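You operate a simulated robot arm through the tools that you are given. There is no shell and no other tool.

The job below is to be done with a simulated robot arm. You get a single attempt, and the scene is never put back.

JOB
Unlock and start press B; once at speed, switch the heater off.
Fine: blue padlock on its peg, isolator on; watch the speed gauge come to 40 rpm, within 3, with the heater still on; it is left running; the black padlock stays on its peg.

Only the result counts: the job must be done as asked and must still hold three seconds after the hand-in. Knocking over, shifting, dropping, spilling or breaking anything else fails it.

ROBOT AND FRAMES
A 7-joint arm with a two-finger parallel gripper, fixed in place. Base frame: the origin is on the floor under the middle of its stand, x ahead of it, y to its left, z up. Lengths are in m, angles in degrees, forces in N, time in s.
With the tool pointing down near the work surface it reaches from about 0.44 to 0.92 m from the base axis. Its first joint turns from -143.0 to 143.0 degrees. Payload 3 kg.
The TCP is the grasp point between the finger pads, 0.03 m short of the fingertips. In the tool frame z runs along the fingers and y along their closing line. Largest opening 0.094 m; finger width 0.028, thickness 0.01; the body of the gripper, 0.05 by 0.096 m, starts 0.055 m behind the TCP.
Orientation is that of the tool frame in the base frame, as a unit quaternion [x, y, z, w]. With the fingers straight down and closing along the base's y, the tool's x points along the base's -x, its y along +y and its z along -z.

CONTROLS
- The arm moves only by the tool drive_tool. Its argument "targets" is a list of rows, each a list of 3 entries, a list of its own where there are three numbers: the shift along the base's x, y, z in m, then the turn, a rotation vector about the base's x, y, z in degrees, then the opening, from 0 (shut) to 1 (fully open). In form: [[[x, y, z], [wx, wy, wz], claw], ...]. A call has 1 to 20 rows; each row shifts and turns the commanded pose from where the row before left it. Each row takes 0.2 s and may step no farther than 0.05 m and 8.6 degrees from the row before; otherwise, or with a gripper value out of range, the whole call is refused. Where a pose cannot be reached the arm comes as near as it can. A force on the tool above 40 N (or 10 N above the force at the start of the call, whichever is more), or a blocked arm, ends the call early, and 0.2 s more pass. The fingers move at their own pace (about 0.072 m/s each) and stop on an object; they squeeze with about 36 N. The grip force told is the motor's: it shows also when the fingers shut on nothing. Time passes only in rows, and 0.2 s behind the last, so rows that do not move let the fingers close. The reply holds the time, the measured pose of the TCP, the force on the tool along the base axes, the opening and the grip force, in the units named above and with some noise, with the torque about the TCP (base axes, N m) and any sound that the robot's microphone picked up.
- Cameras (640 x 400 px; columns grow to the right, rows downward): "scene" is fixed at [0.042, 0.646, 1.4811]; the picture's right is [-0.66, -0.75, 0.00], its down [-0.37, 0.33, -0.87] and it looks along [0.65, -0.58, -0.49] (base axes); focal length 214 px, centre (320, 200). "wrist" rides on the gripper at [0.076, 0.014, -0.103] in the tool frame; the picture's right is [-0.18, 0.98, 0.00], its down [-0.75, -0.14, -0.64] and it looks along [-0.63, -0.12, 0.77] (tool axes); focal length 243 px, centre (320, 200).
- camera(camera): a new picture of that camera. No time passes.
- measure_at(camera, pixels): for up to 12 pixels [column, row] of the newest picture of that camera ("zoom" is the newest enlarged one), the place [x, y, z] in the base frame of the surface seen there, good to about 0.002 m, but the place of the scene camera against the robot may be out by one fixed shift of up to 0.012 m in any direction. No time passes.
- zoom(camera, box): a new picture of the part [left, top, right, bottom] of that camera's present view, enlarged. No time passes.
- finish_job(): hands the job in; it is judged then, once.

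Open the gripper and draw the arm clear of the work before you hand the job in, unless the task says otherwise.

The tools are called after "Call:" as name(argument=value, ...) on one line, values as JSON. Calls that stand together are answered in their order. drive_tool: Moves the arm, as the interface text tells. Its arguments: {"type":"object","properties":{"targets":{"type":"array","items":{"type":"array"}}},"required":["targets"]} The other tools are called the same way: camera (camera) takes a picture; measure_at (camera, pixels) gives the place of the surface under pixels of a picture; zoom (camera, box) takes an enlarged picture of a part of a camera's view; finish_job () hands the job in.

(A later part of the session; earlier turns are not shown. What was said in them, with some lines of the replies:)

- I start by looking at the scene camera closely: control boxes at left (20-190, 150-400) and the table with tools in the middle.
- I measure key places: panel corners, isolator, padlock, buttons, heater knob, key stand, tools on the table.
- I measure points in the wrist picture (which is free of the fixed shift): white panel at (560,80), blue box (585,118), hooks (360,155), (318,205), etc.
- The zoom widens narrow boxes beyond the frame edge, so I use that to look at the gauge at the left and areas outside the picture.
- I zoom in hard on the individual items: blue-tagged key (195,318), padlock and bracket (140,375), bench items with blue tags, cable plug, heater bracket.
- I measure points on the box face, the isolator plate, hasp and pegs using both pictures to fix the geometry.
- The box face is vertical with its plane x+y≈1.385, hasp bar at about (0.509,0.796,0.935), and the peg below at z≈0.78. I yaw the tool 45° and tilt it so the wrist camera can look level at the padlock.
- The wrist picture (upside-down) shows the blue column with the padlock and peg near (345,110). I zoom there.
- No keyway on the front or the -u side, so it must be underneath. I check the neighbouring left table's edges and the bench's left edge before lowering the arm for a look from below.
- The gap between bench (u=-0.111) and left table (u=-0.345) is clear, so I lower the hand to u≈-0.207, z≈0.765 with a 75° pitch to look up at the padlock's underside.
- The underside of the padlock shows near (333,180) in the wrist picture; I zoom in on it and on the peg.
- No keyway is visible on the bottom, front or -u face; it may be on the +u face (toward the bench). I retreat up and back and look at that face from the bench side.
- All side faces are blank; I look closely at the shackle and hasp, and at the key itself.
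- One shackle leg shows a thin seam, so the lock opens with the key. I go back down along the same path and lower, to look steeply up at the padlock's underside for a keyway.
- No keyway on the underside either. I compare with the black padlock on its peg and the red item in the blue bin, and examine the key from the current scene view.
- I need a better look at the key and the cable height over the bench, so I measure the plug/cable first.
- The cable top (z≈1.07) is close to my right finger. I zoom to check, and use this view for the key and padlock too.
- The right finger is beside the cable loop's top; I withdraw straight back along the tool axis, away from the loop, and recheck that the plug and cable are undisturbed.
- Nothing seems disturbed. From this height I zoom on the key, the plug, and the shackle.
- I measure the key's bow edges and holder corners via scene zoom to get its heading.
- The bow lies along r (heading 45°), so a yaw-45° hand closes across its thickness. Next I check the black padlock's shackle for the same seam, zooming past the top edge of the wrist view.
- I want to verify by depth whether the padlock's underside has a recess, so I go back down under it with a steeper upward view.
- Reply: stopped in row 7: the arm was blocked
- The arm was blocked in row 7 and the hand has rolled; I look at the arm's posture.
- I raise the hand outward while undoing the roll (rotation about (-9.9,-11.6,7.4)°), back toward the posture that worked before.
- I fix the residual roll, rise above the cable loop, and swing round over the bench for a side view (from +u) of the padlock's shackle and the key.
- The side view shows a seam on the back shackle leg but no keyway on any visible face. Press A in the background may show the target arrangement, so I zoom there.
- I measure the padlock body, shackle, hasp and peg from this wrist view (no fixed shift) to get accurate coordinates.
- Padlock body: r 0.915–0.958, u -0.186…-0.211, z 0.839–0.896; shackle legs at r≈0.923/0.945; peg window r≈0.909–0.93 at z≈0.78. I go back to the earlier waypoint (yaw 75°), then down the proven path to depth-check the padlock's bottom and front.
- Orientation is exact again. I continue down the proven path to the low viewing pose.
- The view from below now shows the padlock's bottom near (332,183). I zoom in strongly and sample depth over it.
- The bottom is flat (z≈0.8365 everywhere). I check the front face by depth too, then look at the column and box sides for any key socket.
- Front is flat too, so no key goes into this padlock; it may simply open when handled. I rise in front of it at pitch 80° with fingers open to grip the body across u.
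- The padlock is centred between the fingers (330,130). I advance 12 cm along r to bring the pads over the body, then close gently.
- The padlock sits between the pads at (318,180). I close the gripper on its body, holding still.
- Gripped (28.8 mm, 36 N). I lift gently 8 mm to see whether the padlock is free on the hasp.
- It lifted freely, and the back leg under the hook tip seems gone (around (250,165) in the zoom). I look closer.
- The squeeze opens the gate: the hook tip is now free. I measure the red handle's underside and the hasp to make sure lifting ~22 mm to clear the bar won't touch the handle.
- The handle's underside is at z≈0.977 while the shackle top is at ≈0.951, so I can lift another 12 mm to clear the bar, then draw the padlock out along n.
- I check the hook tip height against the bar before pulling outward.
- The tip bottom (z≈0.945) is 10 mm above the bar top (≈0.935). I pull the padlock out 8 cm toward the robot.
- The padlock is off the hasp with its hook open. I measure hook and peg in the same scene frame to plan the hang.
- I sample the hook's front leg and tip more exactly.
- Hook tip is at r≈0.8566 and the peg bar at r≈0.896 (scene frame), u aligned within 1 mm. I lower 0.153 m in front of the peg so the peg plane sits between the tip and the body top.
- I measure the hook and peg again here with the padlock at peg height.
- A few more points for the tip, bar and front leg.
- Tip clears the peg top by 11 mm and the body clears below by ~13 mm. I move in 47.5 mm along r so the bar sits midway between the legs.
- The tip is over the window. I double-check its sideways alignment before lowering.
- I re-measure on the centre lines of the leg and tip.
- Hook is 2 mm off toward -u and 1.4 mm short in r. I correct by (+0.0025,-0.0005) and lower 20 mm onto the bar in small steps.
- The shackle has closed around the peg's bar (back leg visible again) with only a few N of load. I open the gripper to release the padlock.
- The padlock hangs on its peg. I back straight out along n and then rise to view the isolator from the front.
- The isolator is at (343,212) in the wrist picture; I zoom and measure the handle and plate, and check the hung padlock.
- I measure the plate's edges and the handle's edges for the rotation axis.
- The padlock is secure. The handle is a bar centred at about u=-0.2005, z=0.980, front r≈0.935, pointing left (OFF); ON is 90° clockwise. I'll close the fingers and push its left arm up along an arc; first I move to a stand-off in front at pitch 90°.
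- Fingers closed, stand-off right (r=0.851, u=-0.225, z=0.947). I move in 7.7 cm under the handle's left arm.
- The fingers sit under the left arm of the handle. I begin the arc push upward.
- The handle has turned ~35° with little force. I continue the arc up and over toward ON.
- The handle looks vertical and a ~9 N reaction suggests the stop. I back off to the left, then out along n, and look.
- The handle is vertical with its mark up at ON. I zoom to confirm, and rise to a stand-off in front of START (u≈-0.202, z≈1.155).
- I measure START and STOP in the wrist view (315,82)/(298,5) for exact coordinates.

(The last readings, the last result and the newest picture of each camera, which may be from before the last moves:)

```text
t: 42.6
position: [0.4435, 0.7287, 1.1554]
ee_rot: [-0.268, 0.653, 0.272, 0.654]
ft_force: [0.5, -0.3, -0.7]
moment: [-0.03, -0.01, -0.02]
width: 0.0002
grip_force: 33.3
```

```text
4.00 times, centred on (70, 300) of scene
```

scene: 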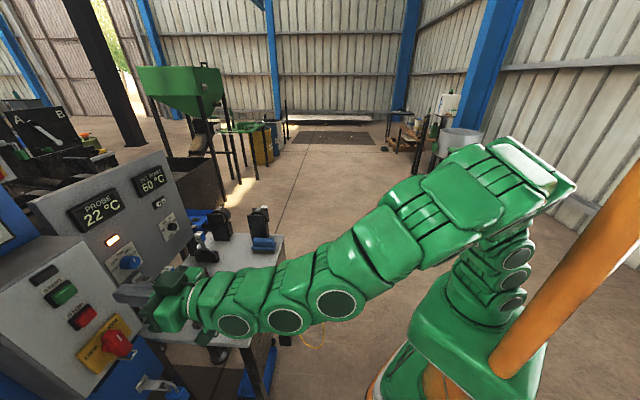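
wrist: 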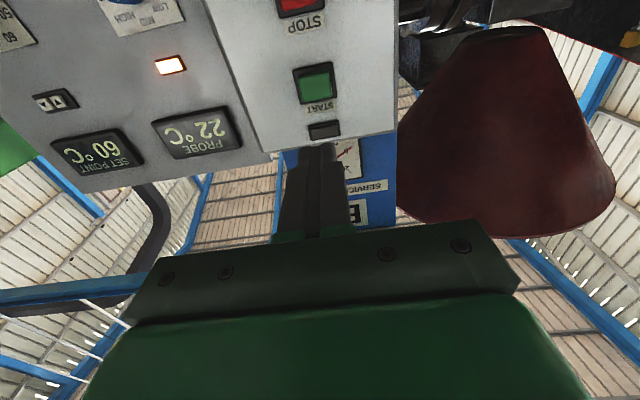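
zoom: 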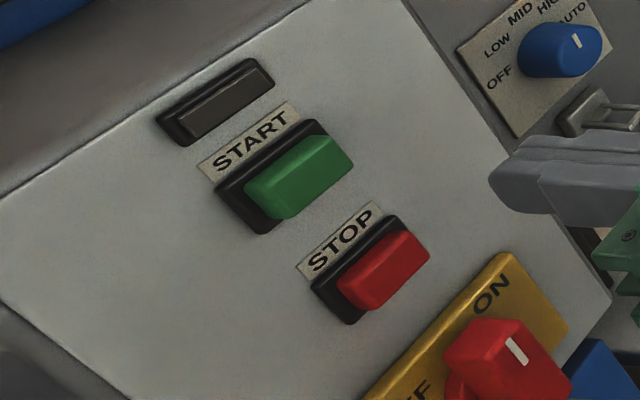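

START's face centre is at u≈-0.200, z≈1.139, r≈0.963. I align, advance to 8 mm before contact, and then press in small steps.

Call:
drive_tool(targets=[[[0.001, -0.001, -0.0164], [0, 0, 0], 0], [[0.022, 0.022, 0], [0, 0, 0], 0], [[0.023, 0.023, 0], [0, 0, 0], 0], [[0.0225, 0.0225, 0], [0, 0, 0], 0], [[0, 0, 0], [0, 0, 0], 0]])

Call:
camera(camera="wrist")

Call:
zoom(camera="scene", box=[20, 250, 120, 350])

```text
t: 43.8
position: [0.5136, 0.7958, 1.1391]
ee_rot: [-0.267, 0.653, 0.272, 0.655]
ft_force: [0.2, 0.6, 0.1]
moment: [0.03, 0.0, 0.01]
width: 0.0002
grip_force: 32.5
```

```text
taken
```

wrist: 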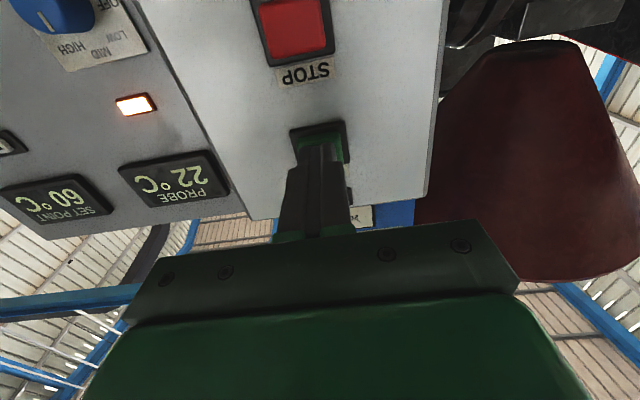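

```text
4.00 times, centred on (70, 300) of scene
```

zoom: 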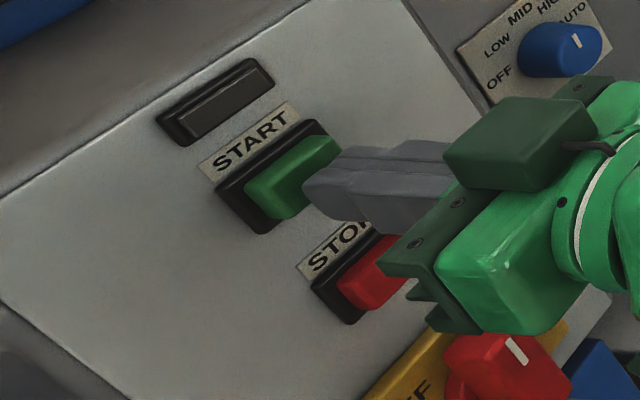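

Aligned. I press START in 3–4 mm steps.

Call:
drive_tool(targets=[[[0.0028, 0.0028, 0], [0, 0, 0], 0], [[0.0028, 0.0028, 0], [0, 0, 0], 0], [[0.0021, 0.0021, 0], [0, 0, 0], 0], [[0.0021, 0.0021, 0], [0, 0, 0], 0]])

Call:
zoom(camera="scene", box=[0, 200, 60, 320])

```text
t: 44.8
position: [0.5223, 0.8061, 1.1385]
ee_rot: [-0.268, 0.653, 0.274, 0.653]
ft_force: [-13.1, -15.7, 2.0]
moment: [-0.06, 0.07, -0.01]
width: 0.0
grip_force: 33.0
heard: click
```

```text
3.33 times, centred on (30, 260) of scene
```

zoom: 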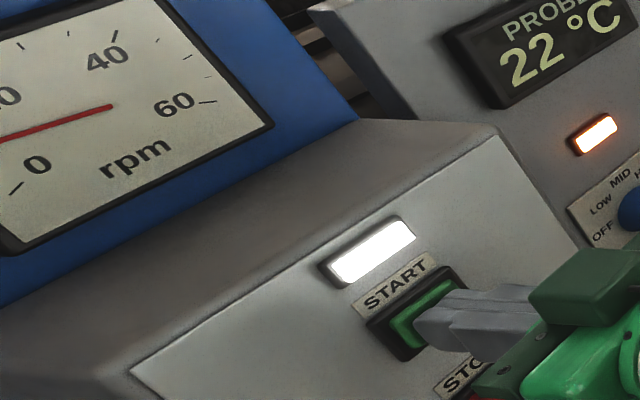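

Click heard, the run lamp is lit and the needle is rising. I draw back from START and watch the gauge.

Call:
drive_tool(targets=[[[-0.01, -0.01, 0], [0, 0, 0], 0], [[-0.02, -0.02, 0], [0, 0, 0], 0], [[-0.025, -0.025, 0], [0, 0, 0], 0]])

Call:
zoom(camera="scene", box=[0, 200, 4, 300])

```text
t: 45.6
position: [0.4678, 0.7538, 1.1389]
ee_rot: [-0.268, 0.653, 0.273, 0.654]
ft_force: [0.0, -0.2, -1.0]
moment: [-0.01, 0.04, -0.02]
width: 0.0
grip_force: 33.0
```

```text
4.00 times, centred on (2, 250) of scene
```

zoom: 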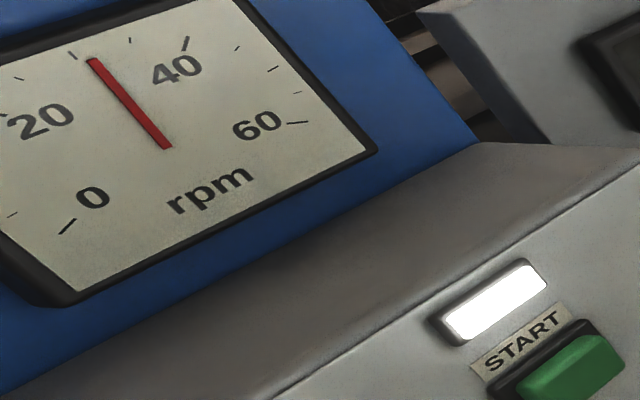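

About 28–29 rpm and rising. I wait a bit (holding still) and look again.

Call:
drive_tool(targets=[[[0, 0, 0], [0, 0, 0], 0], [[0, 0, 0], [0, 0, 0], 0]])

Call:
zoom(camera="scene", box=[0, 200, 4, 300])

Call:
drive_tool(targets=[[[0, 0, 0], [0, 0, 0], 0], [[0, 0, 0], [0, 0, 0], 0], [[0, 0, 0], [0, 0, 0], 0]])

Call:
zoom(camera="scene", box=[0, 200, 4, 300])

```text
t: 46.2
position: [0.4657, 0.7528, 1.1402]
ee_rot: [-0.267, 0.653, 0.272, 0.654]
ft_force: [0.4, -0.7, -0.8]
moment: [0.0, 0.0, 0.04]
width: 0.0
grip_force: 32.9
```

```text
4.00 times, centred on (2, 250) of scene
```

zoom: 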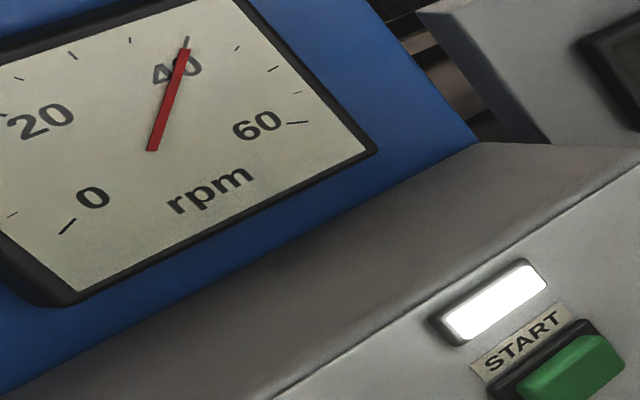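

```text
t: 47.0
position: [0.4675, 0.7538, 1.1398]
ee_rot: [-0.268, 0.653, 0.273, 0.654]
ft_force: [-0.1, 0.0, -0.5]
moment: [-0.01, 0.03, 0.01]
width: 0.0
grip_force: 32.8
```

```text
4.00 times, centred on (2, 250) of scene
```

zoom: 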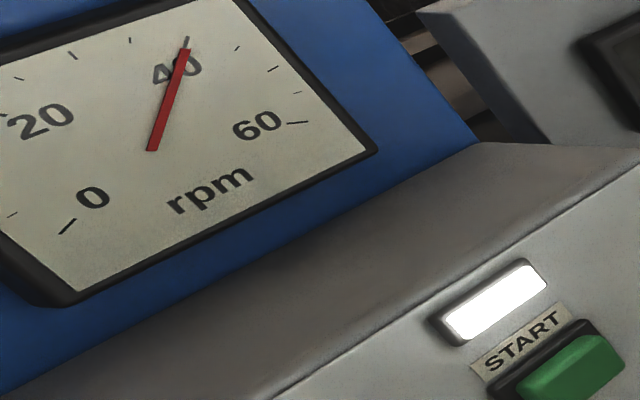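

The gauge holds steady at 40 rpm with the heater still on (22 °C, lamp lit). Now the heater knob: I zoom in on it in both views.

Call:
zoom(camera="scene", box=[100, 230, 160, 290])

Call:
camera(camera="wrist")

Call:
zoom(camera="scene", box=[118, 245, 144, 275])

Call:
measure_at(camera="zoom", pixels=[[400, 160], [430, 120], [430, 240], [340, 200], [200, 200], [250, 150], [320, 250], [380, 200], [470, 180], [150, 330], [450, 320], [300, 30]])

```text
6.67 times, centred on (130, 260) of scene
```

zoom: 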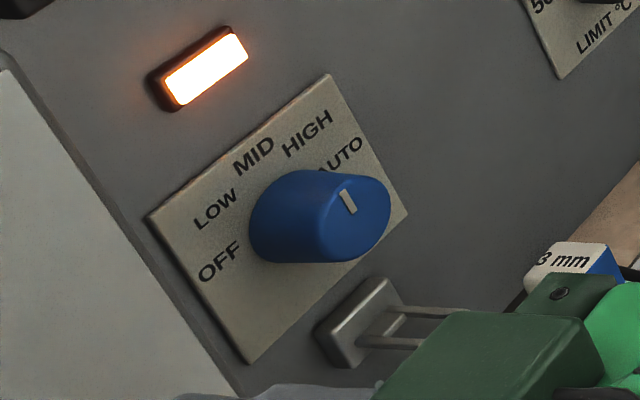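

```text
taken
```

wrist: 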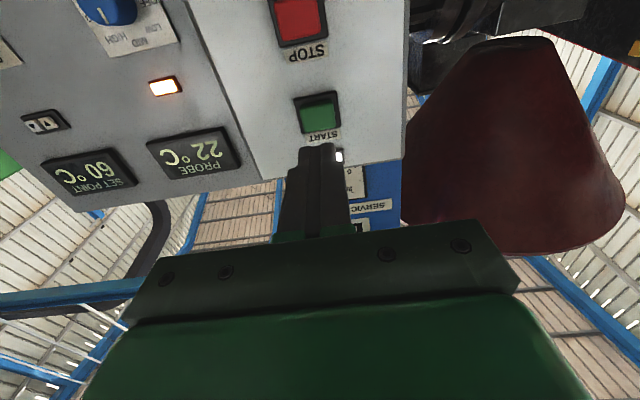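

```text
13.33 times, centred on (131, 260) of scene
```

zoom: 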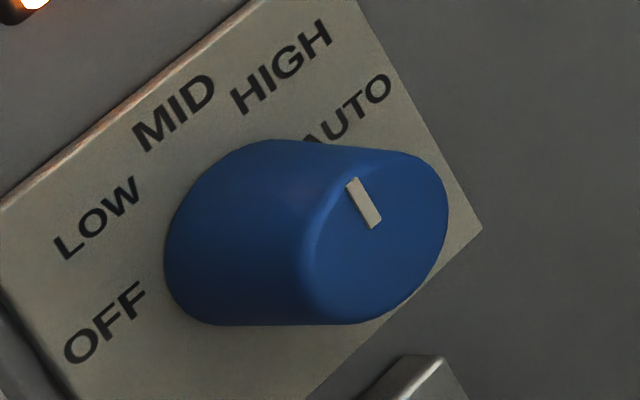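

```text
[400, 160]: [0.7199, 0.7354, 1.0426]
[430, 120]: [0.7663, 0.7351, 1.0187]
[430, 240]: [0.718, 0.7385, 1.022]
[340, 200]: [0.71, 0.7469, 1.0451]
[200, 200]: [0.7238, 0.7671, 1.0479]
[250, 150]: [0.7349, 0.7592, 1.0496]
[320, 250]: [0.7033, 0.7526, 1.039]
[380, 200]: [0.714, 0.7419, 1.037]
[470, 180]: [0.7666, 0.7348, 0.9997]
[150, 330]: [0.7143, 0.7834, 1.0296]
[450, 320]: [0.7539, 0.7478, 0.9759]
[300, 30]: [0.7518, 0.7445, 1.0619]
```

I measure the label positions and knob face to get the angles and axis.

Call:
measure_at(camera="zoom", pixels=[[105, 325], [95, 218], [175, 110], [280, 65], [360, 103], [378, 235], [352, 182], [373, 223], [310, 255], [440, 215], [385, 310], [390, 165]])

Call:
zoom(camera="scene", box=[100, 235, 165, 285])

Call:
measure_at(camera="zoom", pixels=[[130, 190], [325, 45], [430, 210], [240, 370], [400, 290], [360, 320], [450, 280], [480, 330], [300, 340], [500, 200], [160, 60], [230, 30]])

```text
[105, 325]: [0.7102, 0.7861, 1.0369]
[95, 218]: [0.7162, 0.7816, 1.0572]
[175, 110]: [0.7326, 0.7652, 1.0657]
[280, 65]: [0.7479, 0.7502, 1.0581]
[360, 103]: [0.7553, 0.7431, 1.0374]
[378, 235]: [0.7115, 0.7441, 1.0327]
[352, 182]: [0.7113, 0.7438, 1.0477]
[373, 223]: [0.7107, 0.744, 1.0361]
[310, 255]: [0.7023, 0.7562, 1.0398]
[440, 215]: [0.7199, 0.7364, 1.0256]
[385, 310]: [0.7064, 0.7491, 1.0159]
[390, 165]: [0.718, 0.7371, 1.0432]
```

```text
8.00 times, centred on (132, 260) of scene
```

zoom: 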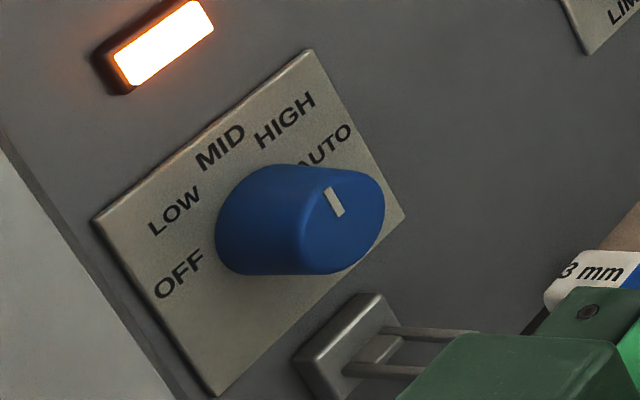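

```text
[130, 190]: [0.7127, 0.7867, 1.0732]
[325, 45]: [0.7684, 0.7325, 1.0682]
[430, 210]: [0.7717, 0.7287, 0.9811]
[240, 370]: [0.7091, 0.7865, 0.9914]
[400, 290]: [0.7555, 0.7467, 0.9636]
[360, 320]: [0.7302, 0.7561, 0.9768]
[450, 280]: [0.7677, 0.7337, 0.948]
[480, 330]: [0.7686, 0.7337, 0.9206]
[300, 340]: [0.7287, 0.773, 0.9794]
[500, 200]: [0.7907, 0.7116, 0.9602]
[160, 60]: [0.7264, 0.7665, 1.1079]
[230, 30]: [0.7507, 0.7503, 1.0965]
```

The mark is vertical (MID); OFF is ~82° counter-clockwise. The knob face centre is near u≈-0.0185, z≈1.035, r≈1.038 (robot frame). I move back, up and over to a viewing position in front of the heater panel, staying above the cable.

Call:
drive_tool(targets=[[[-0.022, -0.022, 0.018], [-5.66, 5.66, 0], 0], [[-0.022, -0.022, 0.018], [-5.66, 5.66, 0], 0], [[0.0318, -0.0318, 0], [-5.66, 5.66, 0], 0.3], [[0.0318, -0.0318, 0], [-5.66, 5.66, 0], 0.6], [[0.0318, -0.0318, 0], [-5.66, 5.66, 0], 0.6], [[0.0318, -0.0318, 0], [0, 0, 0], 0.6], [[0, 0, 0], [0, 0, 0], 0.6]])

Call:
camera(camera="wrist")

Call:
camera(camera="scene")

```text
t: 48.6
position: [0.5495, 0.58, 1.1749]
ee_rot: [-0.344, 0.838, 0.162, 0.392]
ft_force: [0.4, -0.5, 0.5]
moment: [0.03, 0.02, 0.01]
width: 0.0563
grip_force: 0.0
```

```text
taken
```

wrist: 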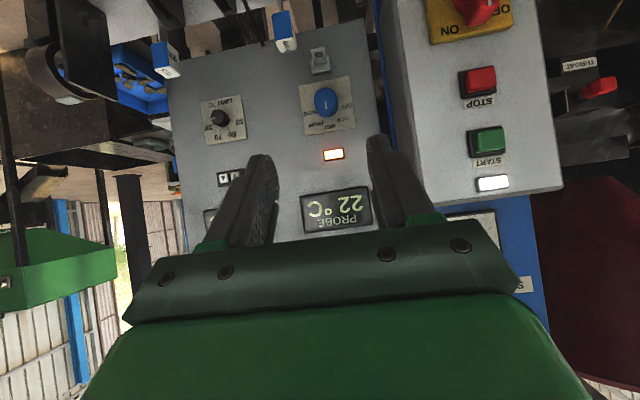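

```text
taken
```

scene: 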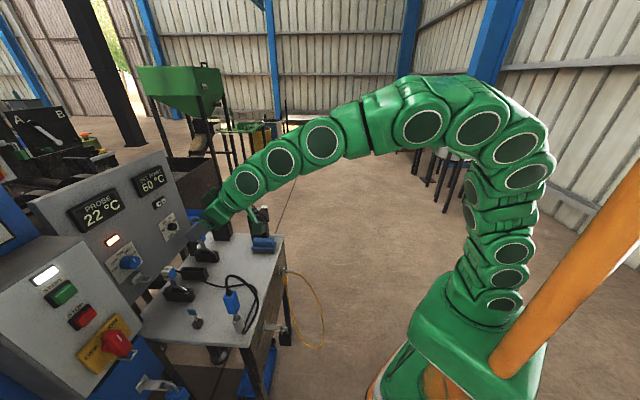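

The knob is at (325,100) in the wrist view. I zoom and measure it precisely, plus the panel plate and the peg below.

Call:
zoom(camera="wrist", box=[285, 35, 370, 145])

Call:
measure_at(camera="zoom", pixels=[[325, 230], [325, 205], [330, 255], [285, 240], [370, 235], [325, 270], [300, 195], [250, 160], [400, 140], [270, 310], [420, 290], [335, 300]])

Call:
measure_at(camera="zoom", pixels=[[310, 50], [330, 60], [300, 90], [330, 95], [310, 120], [360, 180], [280, 200], [340, 180], [310, 170], [375, 220], [290, 265], [360, 265]])

```text
3.64 times, centred on (328, 90) of wrist
```

zoom: 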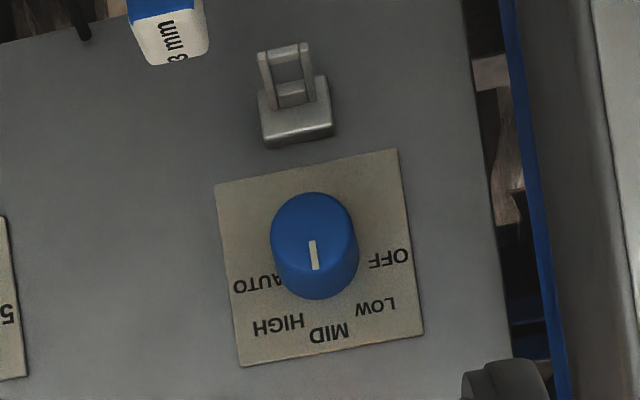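

```text
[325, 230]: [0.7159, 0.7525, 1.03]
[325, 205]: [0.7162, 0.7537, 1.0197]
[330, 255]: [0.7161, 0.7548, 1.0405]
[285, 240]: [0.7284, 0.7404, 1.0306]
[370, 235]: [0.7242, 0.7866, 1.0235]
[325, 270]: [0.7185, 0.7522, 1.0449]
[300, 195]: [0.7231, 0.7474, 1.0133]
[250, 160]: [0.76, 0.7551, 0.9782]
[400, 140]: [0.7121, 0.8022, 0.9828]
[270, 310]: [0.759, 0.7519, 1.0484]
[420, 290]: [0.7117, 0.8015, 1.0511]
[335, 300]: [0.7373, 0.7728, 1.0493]
```

```text
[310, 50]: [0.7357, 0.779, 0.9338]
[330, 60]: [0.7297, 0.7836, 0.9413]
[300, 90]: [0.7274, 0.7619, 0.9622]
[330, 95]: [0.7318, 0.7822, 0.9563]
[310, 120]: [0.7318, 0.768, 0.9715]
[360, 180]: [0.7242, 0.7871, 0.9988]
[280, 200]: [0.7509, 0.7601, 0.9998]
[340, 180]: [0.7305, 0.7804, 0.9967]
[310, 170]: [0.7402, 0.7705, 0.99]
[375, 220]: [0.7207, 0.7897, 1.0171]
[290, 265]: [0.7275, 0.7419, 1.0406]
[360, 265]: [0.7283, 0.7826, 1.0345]
```

Knob: axis at u≈-0.020, z≈1.033, front r≈1.038, radius ≈17 mm; plate at r≈1.070. I'll grip it from up-right with the hand tilted 25° and rolled +60° about the knob axis, so a −85° turn ends up-left, staying clear of the cable. First I go to the stand-off.

Call:
drive_tool(targets=[[[0.01386, 0.00849, -0.012], [5.3, -5.3, 0], 0.52], [[0.01386, 0.00849, -0.012], [5.3, -5.3, 0], 0.52], [[0.01386, 0.00849, -0.012], [5.3, 5.3, 0], 0.52], [[0.01386, 0.00849, -0.012], [5.3, 5.3, 0], 0.52], [[0.01386, 0.00849, -0.012], [5.3, 5.3, 0], 0.52], [[0.01386, 0.00849, -0.012], [5.3, 5.3, 0], 0.52], [[0.01386, 0.00849, -0.012], [5.3, 5.3, 0], 0.52], [[0.01386, 0.00849, -0.012], [5.3, 5.3, 0], 0.52], [[0.01386, 0.00849, -0.012], [5.3, 5.3, 0], 0.52], [[0.01386, 0.00849, -0.012], [5.3, 5.3, 0], 0.52]])

Call:
camera(camera="wrist")

Call:
camera(camera="scene")

```text
t: 50.8
position: [0.6738, 0.6573, 1.0557]
ee_rot: [-0.058, 0.795, 0.536, 0.28]
ft_force: [-0.4, 0.7, 0.7]
moment: [-0.04, 0.0, 0.0]
width: 0.0489
grip_force: 0.0
out of reach, approached as far as the arm can: row 7, 8
```

```text
taken
```

wrist: 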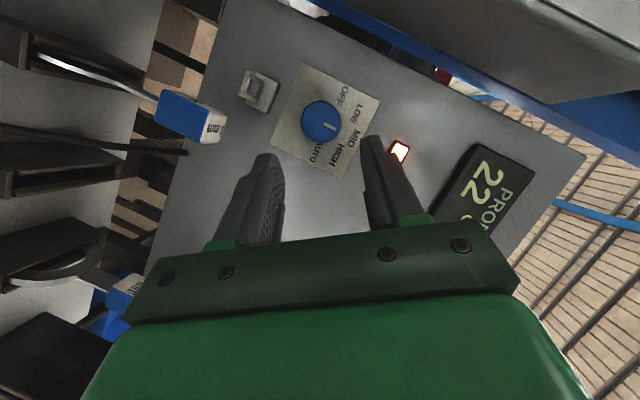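

```text
taken
```

scene: 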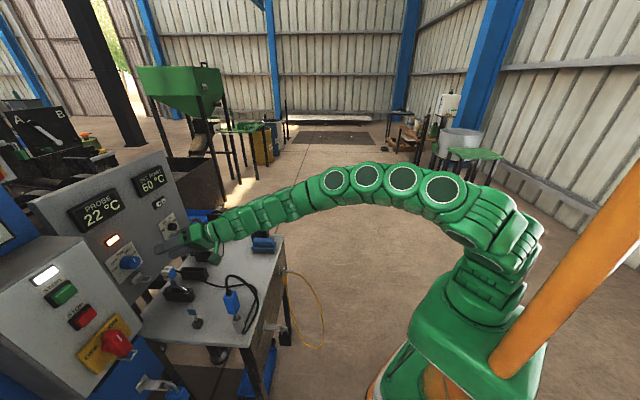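

Rows 7–8 were flagged at the reach limit but the end pose is near. I hold one step to see where it settles.

Call:
drive_tool(targets=[[[0, 0, 0], [0, 0, 0], 0.52]])

Call:
zoom(camera="wrist", box=[220, 50, 400, 200])

```text
t: 51.2
position: [0.6728, 0.6581, 1.0569]
ee_rot: [-0.058, 0.795, 0.536, 0.28]
ft_force: [0.3, 0.7, -0.4]
moment: [0.03, 0.01, -0.01]
width: 0.049
grip_force: 0.1
```

```text
2.67 times, centred on (310, 125) of wrist
```

zoom: 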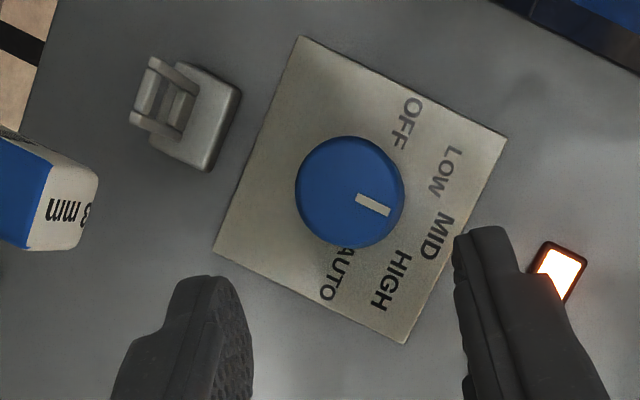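

Clear view: pointer on MID. Current roll is ≈54°, tilt ≈26°. I shift sideways to line the tool axis up with the knob, then advance half-way and check.

Call:
drive_tool(targets=[[[0.00757, -0.00757, 0.0085], [0, 0, 0], 0.52], [[0.00938, 0.02167, -0.00663], [0, 0, 0], 0.52], [[0.00938, 0.02167, -0.00663], [0, 0, 0], 0.52], [[0, 0, 0], [0, 0, 0], 0.52]])

Call:
camera(camera="wrist")

```text
t: 52.2
position: [0.7005, 0.6935, 1.0525]
ee_rot: [-0.058, 0.795, 0.535, 0.28]
ft_force: [0.6, 0.3, 0.3]
moment: [-0.04, 0.04, 0.0]
width: 0.0489
grip_force: 0.1
```

```text
taken
```

wrist: 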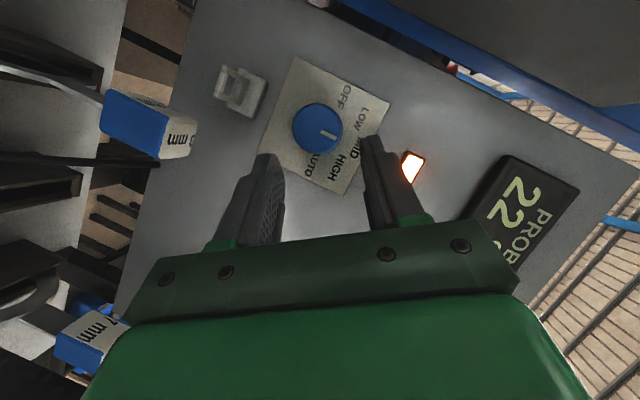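

On track. I refine the knob's position from this closer view.

Call:
zoom(camera="wrist", box=[270, 85, 370, 170])

Call:
measure_at(camera="zoom", pixels=[[300, 200], [210, 180], [380, 200], [310, 115], [300, 290], [240, 260], [350, 140], [355, 265], [240, 140], [330, 205], [370, 215], [420, 80]])

```text
4.71 times, centred on (320, 128) of wrist
```

zoom: 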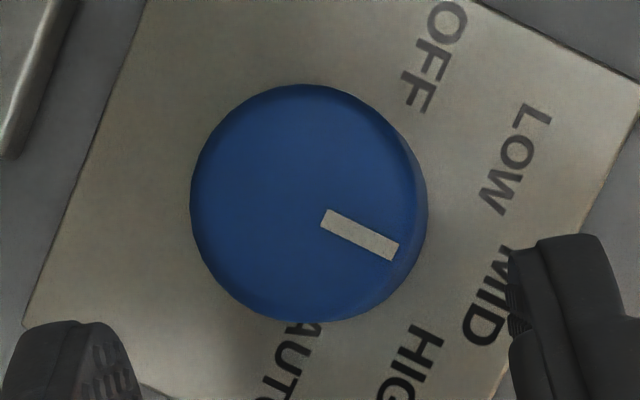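

```text
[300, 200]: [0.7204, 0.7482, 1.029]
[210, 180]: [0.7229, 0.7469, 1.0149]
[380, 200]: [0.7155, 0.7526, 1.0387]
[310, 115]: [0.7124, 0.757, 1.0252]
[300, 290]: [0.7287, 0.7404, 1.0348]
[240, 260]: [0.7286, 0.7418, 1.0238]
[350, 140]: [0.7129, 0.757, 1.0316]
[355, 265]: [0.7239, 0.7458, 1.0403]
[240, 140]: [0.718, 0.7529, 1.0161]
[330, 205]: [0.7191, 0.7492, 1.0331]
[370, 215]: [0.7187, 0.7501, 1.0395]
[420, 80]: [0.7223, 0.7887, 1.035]
```

Knob axis refined to u≈-0.020, z≈1.030. I advance the final 47 mm so the pads straddle the knob, still open.

Call:
drive_tool(targets=[[[0.00603, 0.01437, -0.00577], [0, 0, 0], 0.52], [[0.00603, 0.01437, -0.00577], [0, 0, 0], 0.52], [[0.00603, 0.01437, -0.00577], [0, 0, 0], 0.52], [[0, 0, 0], [0, 0, 0], 0.52]])

Call:
camera(camera="wrist")

Call:
zoom(camera="scene", box=[90, 220, 190, 310])

```text
t: 53.2
position: [0.7181, 0.7341, 1.0336]
ee_rot: [-0.059, 0.794, 0.536, 0.279]
ft_force: [-0.1, 0.5, -0.2]
moment: [0.01, 0.02, 0.01]
width: 0.049
grip_force: 0.1
```

```text
taken
```

wrist: 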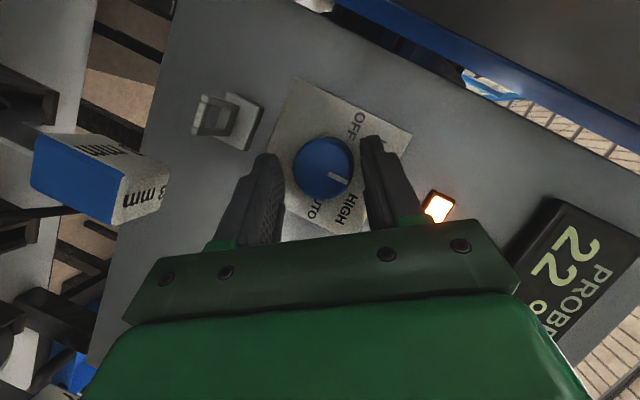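

```text
4.44 times, centred on (140, 265) of scene
```

zoom: 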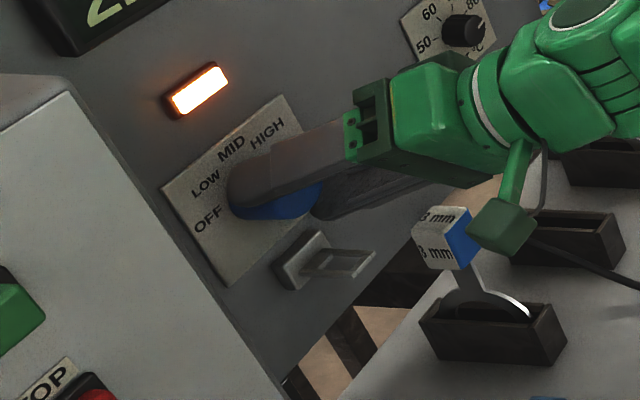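

The knob is between the pads at (322,168). I check the distance to the gauge tag and then close on the knob.

Call:
measure_at(camera="wrist", pixels=[[90, 175], [140, 180], [50, 200], [90, 150], [240, 110], [215, 110]])

Call:
drive_tool(targets=[[[0, 0, 0], [0, 0, 0], 0.42], [[0, 0, 0], [0, 0, 0], 0.34], [[0, 0, 0], [0, 0, 0], 0.25], [[0, 0, 0], [0, 0, 0], 0.25]])

Call:
zoom(camera="scene", box=[90, 220, 190, 310])

```text
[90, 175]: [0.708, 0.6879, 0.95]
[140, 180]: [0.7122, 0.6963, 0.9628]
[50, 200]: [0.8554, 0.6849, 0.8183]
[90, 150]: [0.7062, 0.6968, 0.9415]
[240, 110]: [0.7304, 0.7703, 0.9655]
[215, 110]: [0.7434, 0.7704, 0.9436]
```

```text
t: 54.2
position: [0.7158, 0.7352, 1.0343]
ee_rot: [-0.059, 0.794, 0.536, 0.279]
ft_force: [1.1, 18.2, 18.5]
moment: [0.57, -0.29, 0.29]
width: 0.0365
grip_force: 45.5
```

```text
4.44 times, centred on (140, 265) of scene
```

zoom: 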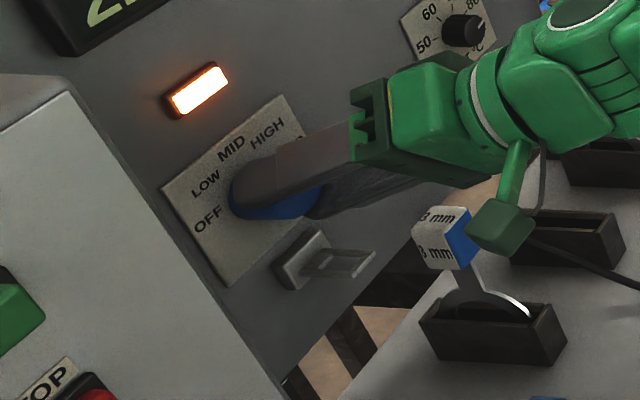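

Gripped (36.5 mm) but with ~22 N side load along +tool y: my centre is a little low-right. I ease the hand 2 mm along tool y to relieve it.

Call:
drive_tool(targets=[[[-0.0008, 0.0008, 0.0016], [0, 0, 0], 0.25], [[0, 0, 0], [0, 0, 0], 0.25]])

```text
t: 54.8
position: [0.7157, 0.7354, 1.0345]
ee_rot: [-0.059, 0.795, 0.535, 0.279]
ft_force: [-23.1, -11.2, 5.3]
moment: [-0.04, 0.16, 0.61]
width: 0.0363
grip_force: 44.7
```

The side load fell but there is a push-back along the tool axis. I reopen, shift another ~1.2 mm along tool y and back 1.5 mm along the axis, and re-close more gently.

Call:
drive_tool(targets=[[[0, 0, 0], [0, 0, 0], 0.5], [[-0.001, -0.0008, 0.0014], [0, 0, 0], 0.5], [[0, 0, 0], [0, 0, 0], 0.5]])

Call:
camera(camera="wrist")

Call:
zoom(camera="wrist", box=[230, 90, 420, 250])

```text
t: 55.6
position: [0.7163, 0.736, 1.0372]
ee_rot: [-0.059, 0.795, 0.535, 0.28]
ft_force: [-0.1, 0.2, 0.2]
moment: [-0.02, 0.0, 0.03]
width: 0.0469
grip_force: 0.0
```

```text
taken
```

wrist: 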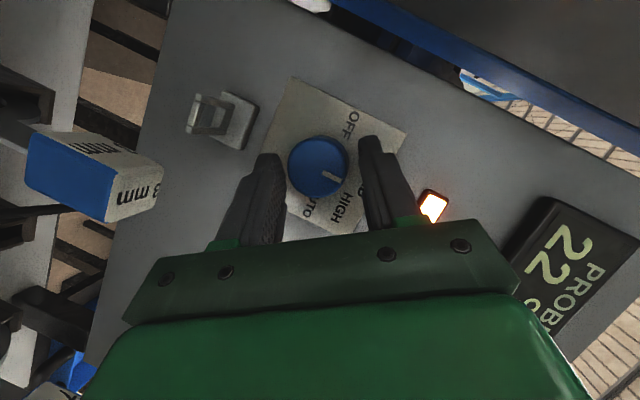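

```text
2.50 times, centred on (325, 170) of wrist
```

zoom: 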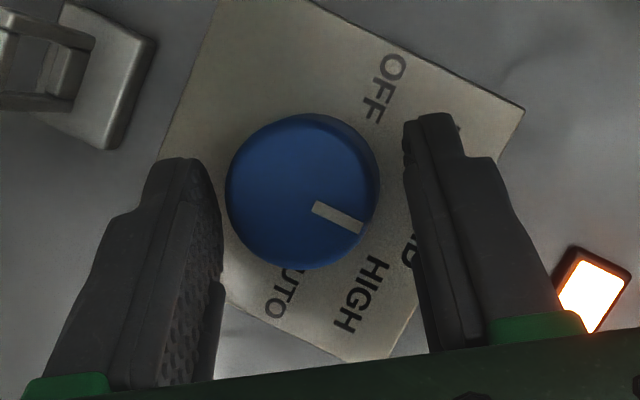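

The view and the pose numbers agree: the knob is now ~2.6 mm toward −tool y of centre. I shift back 2.5 mm and close again.

Call:
drive_tool(targets=[[[0.001, -0.00105, -0.00205], [0, 0, 0], 0.5], [[0, 0, 0], [0, 0, 0], 0.44], [[0, 0, 0], [0, 0, 0], 0.4], [[0, 0, 0], [0, 0, 0], 0.37], [[0, 0, 0], [0, 0, 0], 0.34]])

```text
t: 56.8
position: [0.7155, 0.7358, 1.0351]
ee_rot: [-0.06, 0.794, 0.537, 0.279]
ft_force: [-0.6, 6.0, 7.0]
moment: [0.18, -0.01, -0.02]
width: 0.0363
grip_force: 44.9
```

Load is now only ~9 N. I turn the knob counter-clockwise in 6° steps about its axis, first 42° (to LOW), and check.

Call:
drive_tool(targets=[[[-0.00042, 0.00042, 0.0006], [-4.243, -4.243, 0], 0.34], [[-0.00047, 0.00047, 0.00053], [-4.243, -4.243, 0], 0.34], [[-0.00049, 0.00049, 0.00046], [-4.243, -4.243, 0], 0.34], [[-0.00054, 0.00054, 0.00038], [-4.243, -4.243, 0], 0.34], [[-0.00056, 0.00056, 0.00031], [-4.243, -4.243, 0], 0.34], [[-0.00057, 0.00057, 0.00021], [-4.243, -4.243, 0], 0.34], [[-0.00059, 0.00059, 0.00014], [-4.243, -4.243, 0], 0.34]])

Call:
camera(camera="wrist")

Call:
camera(camera="scene")

```text
t: 58.4
position: [0.7122, 0.7391, 1.0391]
ee_rot: [-0.262, 0.806, 0.283, 0.449]
ft_force: [-13.6, 4.4, 12.0]
moment: [0.85, -0.63, 0.11]
width: 0.0366
grip_force: 44.8
```

```text
taken
```

wrist: 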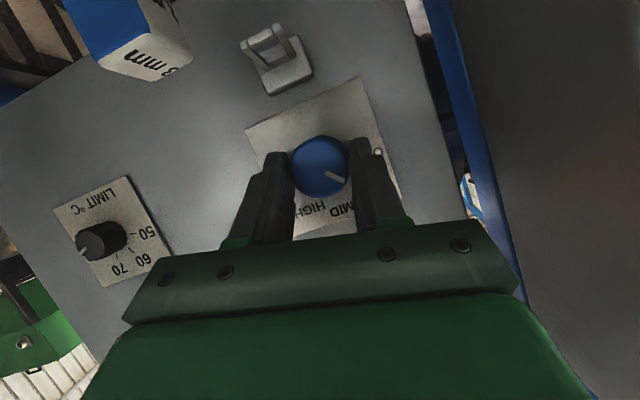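

```text
taken
```

scene: 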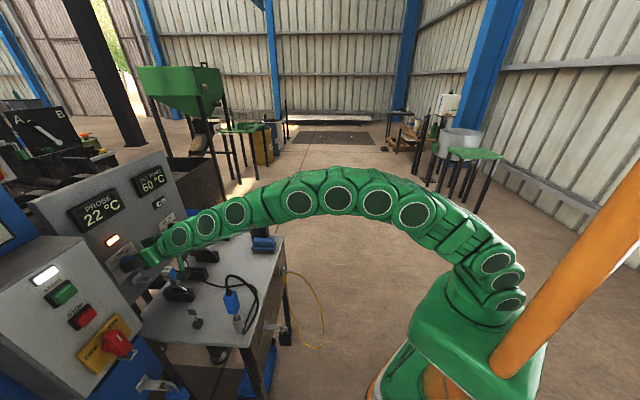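

The knob turns with the hand (mark now heading to LOW). I continue another 42° toward OFF.

Call:
drive_tool(targets=[[[-0.00059, 0.00059, 4e-05], [-4.243, -4.243, 0], 0.34], [[-0.00059, 0.00059, -4e-05], [-4.243, -4.243, 0], 0.34], [[-0.00059, 0.00059, -0.00014], [-4.243, -4.243, 0], 0.34], [[-0.00057, 0.00057, -0.00021], [-4.243, -4.243, 0], 0.34], [[-0.00056, 0.00056, -0.00031], [-4.243, -4.243, 0], 0.34], [[-0.00054, 0.00054, -0.00038], [-4.243, -4.243, 0], 0.34], [[-0.00049, 0.00049, -0.00046], [-4.243, -4.243, 0], 0.34]])

Call:
camera(camera="wrist")

Call:
zoom(camera="scene", box=[70, 200, 190, 300])

```text
t: 60.0
position: [0.7087, 0.7437, 1.0354]
ee_rot: [-0.43, 0.712, -0.006, 0.556]
ft_force: [-18.6, -6.3, 8.8]
moment: [0.88, -0.2, 0.31]
width: 0.0364
grip_force: 45.0
```

```text
taken
```

wrist: 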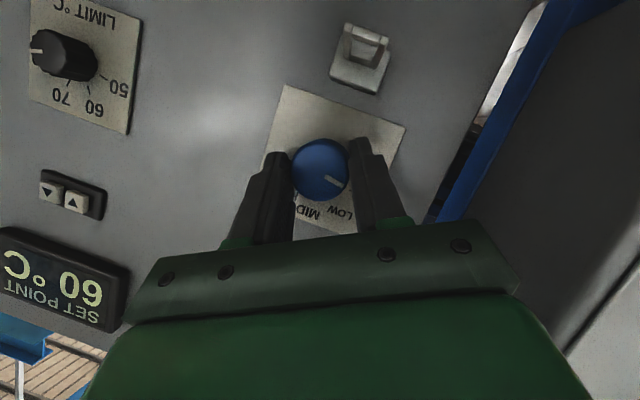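

```text
4.00 times, centred on (130, 250) of scene
```

zoom: 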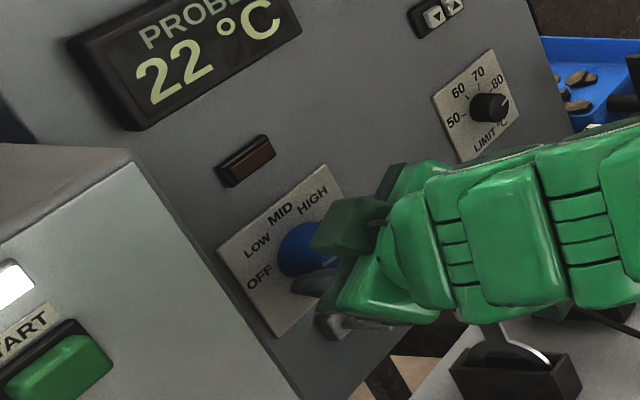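

The heater lamp has gone dark. I release the knob and back off along the tool axis to see the pointer.

Call:
drive_tool(targets=[[[0, 0, 0], [0, 0, 0], 0.45], [[0, 0, 0], [0, 0, 0], 0.52], [[-0.016, -0.0094, 0.0077], [0, 0, 0], 0.52], [[-0.02, -0.0117, 0.0096], [0, 0, 0], 0.52], [[-0.02, -0.0117, 0.0096], [0, 0, 0], 0.52]])

Call:
camera(camera="wrist")

Call:
zoom(camera="wrist", box=[260, 70, 420, 210])

Call:
zoom(camera="scene", box=[0, 200, 60, 320])

```text
t: 61.2
position: [0.6527, 0.7099, 1.0624]
ee_rot: [-0.429, 0.711, -0.006, 0.557]
ft_force: [0.0, -0.6, 0.2]
moment: [0.0, -0.01, -0.02]
width: 0.0488
grip_force: 0.0
```

```text
taken
```

wrist: 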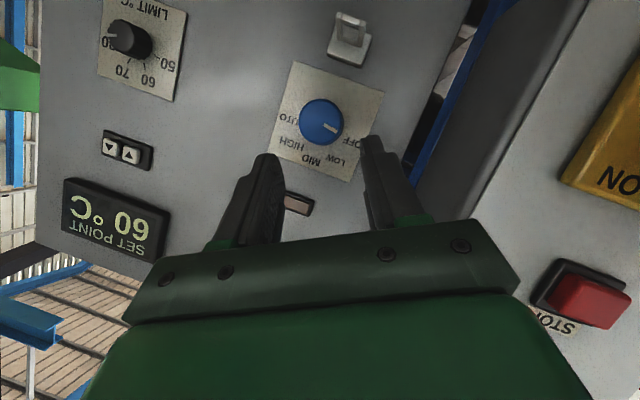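

```text
2.86 times, centred on (340, 140) of wrist
```

zoom: 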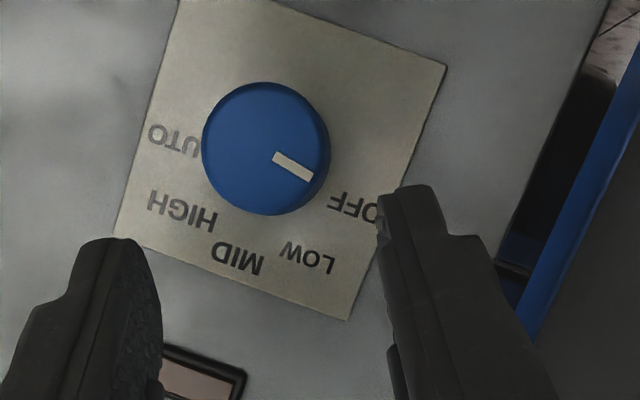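

```text
3.33 times, centred on (30, 260) of scene
```

zoom: 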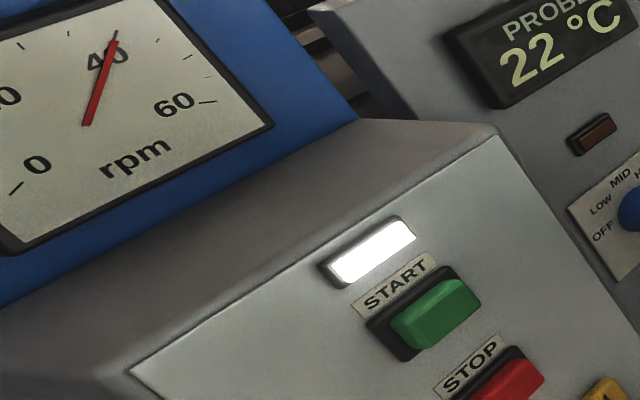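

The pointer is exactly on OFF, the heater lamp is dark, the press lamp is lit and the gauge reads 40 rpm. I withdraw the arm up and back, clear of everything, and undo the roll.

Call:
drive_tool(targets=[[[-0.02, -0.02, 0.03], [0, 0, 0], 0.52], [[-0.02, -0.02, 0.035], [0, 0, 0], 0.52], [[-0.02, -0.02, 0.035], [0, 0, 0], 0.52], [[-0.02, -0.02, 0.035], [0, 0, 0], 0.52], [[-0.015, -0.03, 0.015], [5.48, 5.48, 0], 0.8], [[-0.015, -0.03, 0.015], [5.48, 5.48, 0], 1], [[-0.015, -0.03, 0.015], [5.48, 5.48, 0], 1], [[-0.015, -0.03, 0.015], [5.48, 5.48, 0], 1]])

Call:
camera(camera="scene")

Call:
camera(camera="wrist")

Call:
zoom(camera="scene", box=[0, 100, 4, 400])

Call:
zoom(camera="scene", box=[60, 398, 320, 400])

```text
t: 63.0
position: [0.5144, 0.5105, 1.2599]
ee_rot: [-0.31, 0.792, 0.211, 0.482]
ft_force: [-0.9, 0.3, 0.2]
moment: [-0.04, 0.03, -0.02]
width: 0.0942
grip_force: 0.1
```

```text
taken
```

scene: 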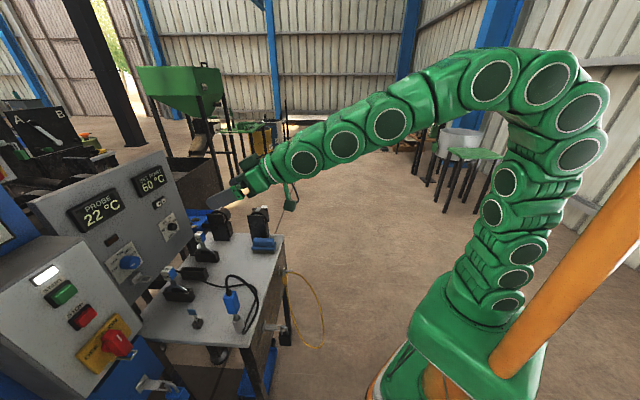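

```text
taken
```

wrist: 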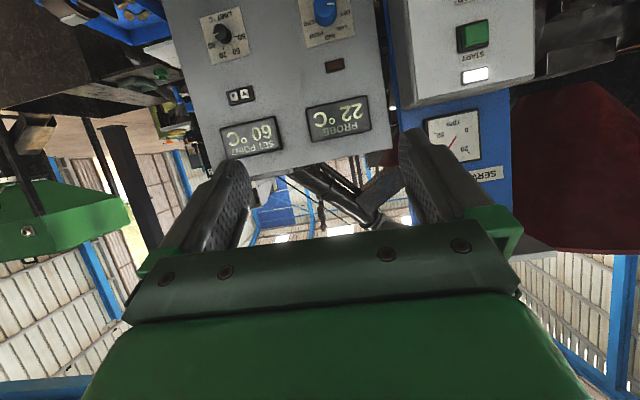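

```text
1.33 times, centred on (2, 250) of scene
```

zoom: 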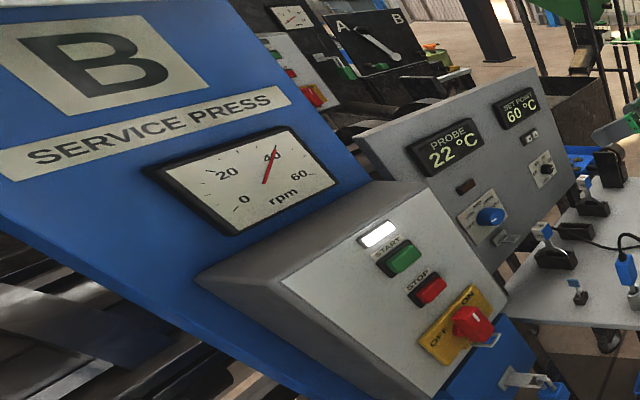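

```text
2.46 times, centred on (190, 399) of scene
```

zoom: 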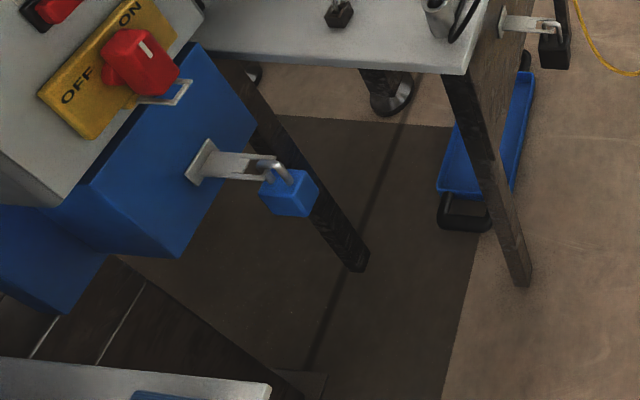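

All states look right. I do a last check of the bench items and gauge close-up after a short wait.

Call:
drive_tool(targets=[[[-0.02, -0.02, 0.02], [0, 0, 0], 1], [[-0.02, -0.02, 0.02], [0, 0, 0], 1], [[0, 0, 0], [0, 0, 0], 1], [[0, 0, 0], [0, 0, 0], 1]])

Call:
zoom(camera="scene", box=[150, 190, 310, 350])

Call:
zoom(camera="scene", box=[0, 200, 4, 300])

Call:
zoom(camera="scene", box=[100, 235, 165, 285])

```text
t: 64.0
position: [0.4744, 0.4718, 1.2978]
ee_rot: [-0.31, 0.792, 0.211, 0.482]
ft_force: [0.1, -0.7, 0.0]
moment: [-0.01, 0.01, -0.01]
width: 0.094
grip_force: 0.1
```

```text
2.50 times, centred on (230, 270) of scene
```

zoom: 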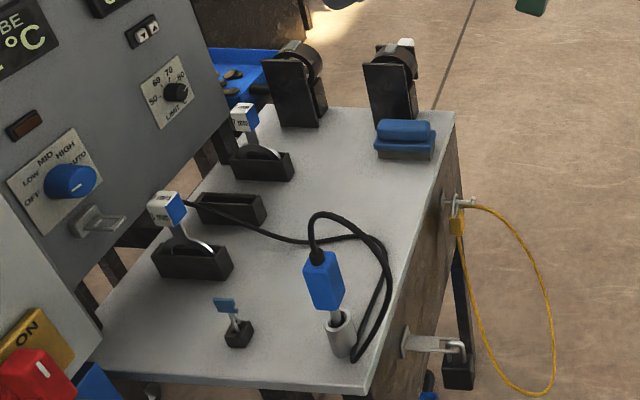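

```text
4.00 times, centred on (2, 250) of scene
```

zoom: 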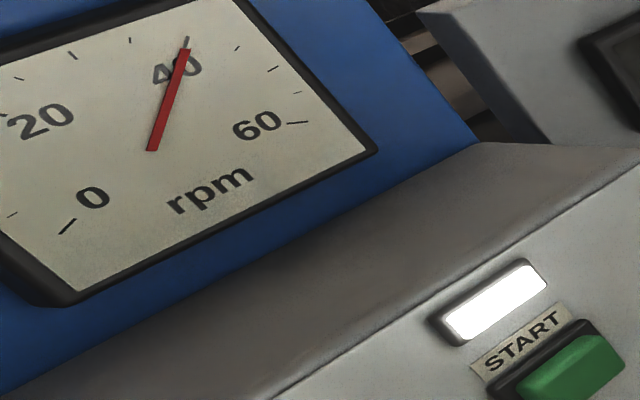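

```text
8.00 times, centred on (132, 260) of scene
```

zoom: 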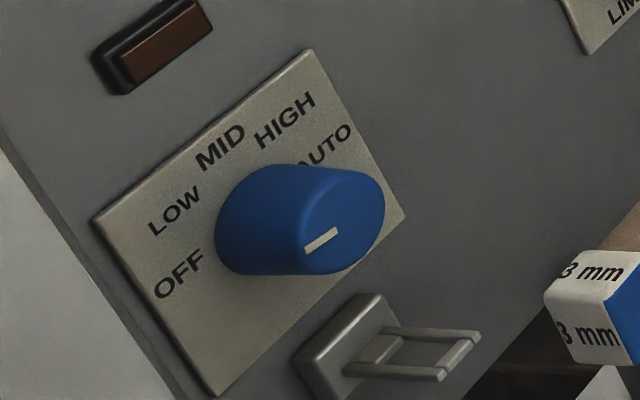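

The bench items match their starting places and the black padlock is still on its peg. The blue padlock hangs on its own peg, the isolator is ON, the press runs at 40 rpm and the heater is OFF. The gripper is open and the arm is clear, so I hand the job in.

Call:
finish_job()

```text
The job is handed in.
```

Press B is unlocked and running at 40 rpm, and I switched the heater off only after the gauge had settled there. The job is handed in; I have no verdict back yet.

- **Padlocks:** The blue padlock hangs closed on the peg on press B's column, just below the isolator. I took that to be its peg, since nothing labels it. The black padlock was not touched and is still on its own peg.
- **Isolator and start:** The isolator handle is turned to ON. START clicked, its lamp lit, and the needle rose to 40 rpm in about two seconds and held there. The heater lamp was still lit at that point.
- **Heater:** The knob now points at OFF, where it was on MID, and its lamp is dark.
- **Key not used:** The padlock opened when the gripper squeezed its body, so I left the blue key in its holder.
- **Cable:** While looking around early on, one finger came right up against the black probe cable's loop. I backed it straight out, and the plug and cable look the same as they did at the start.

The gripper is open and the arm is drawn back clear of the work. In the last pictures the other bench items were where they started.
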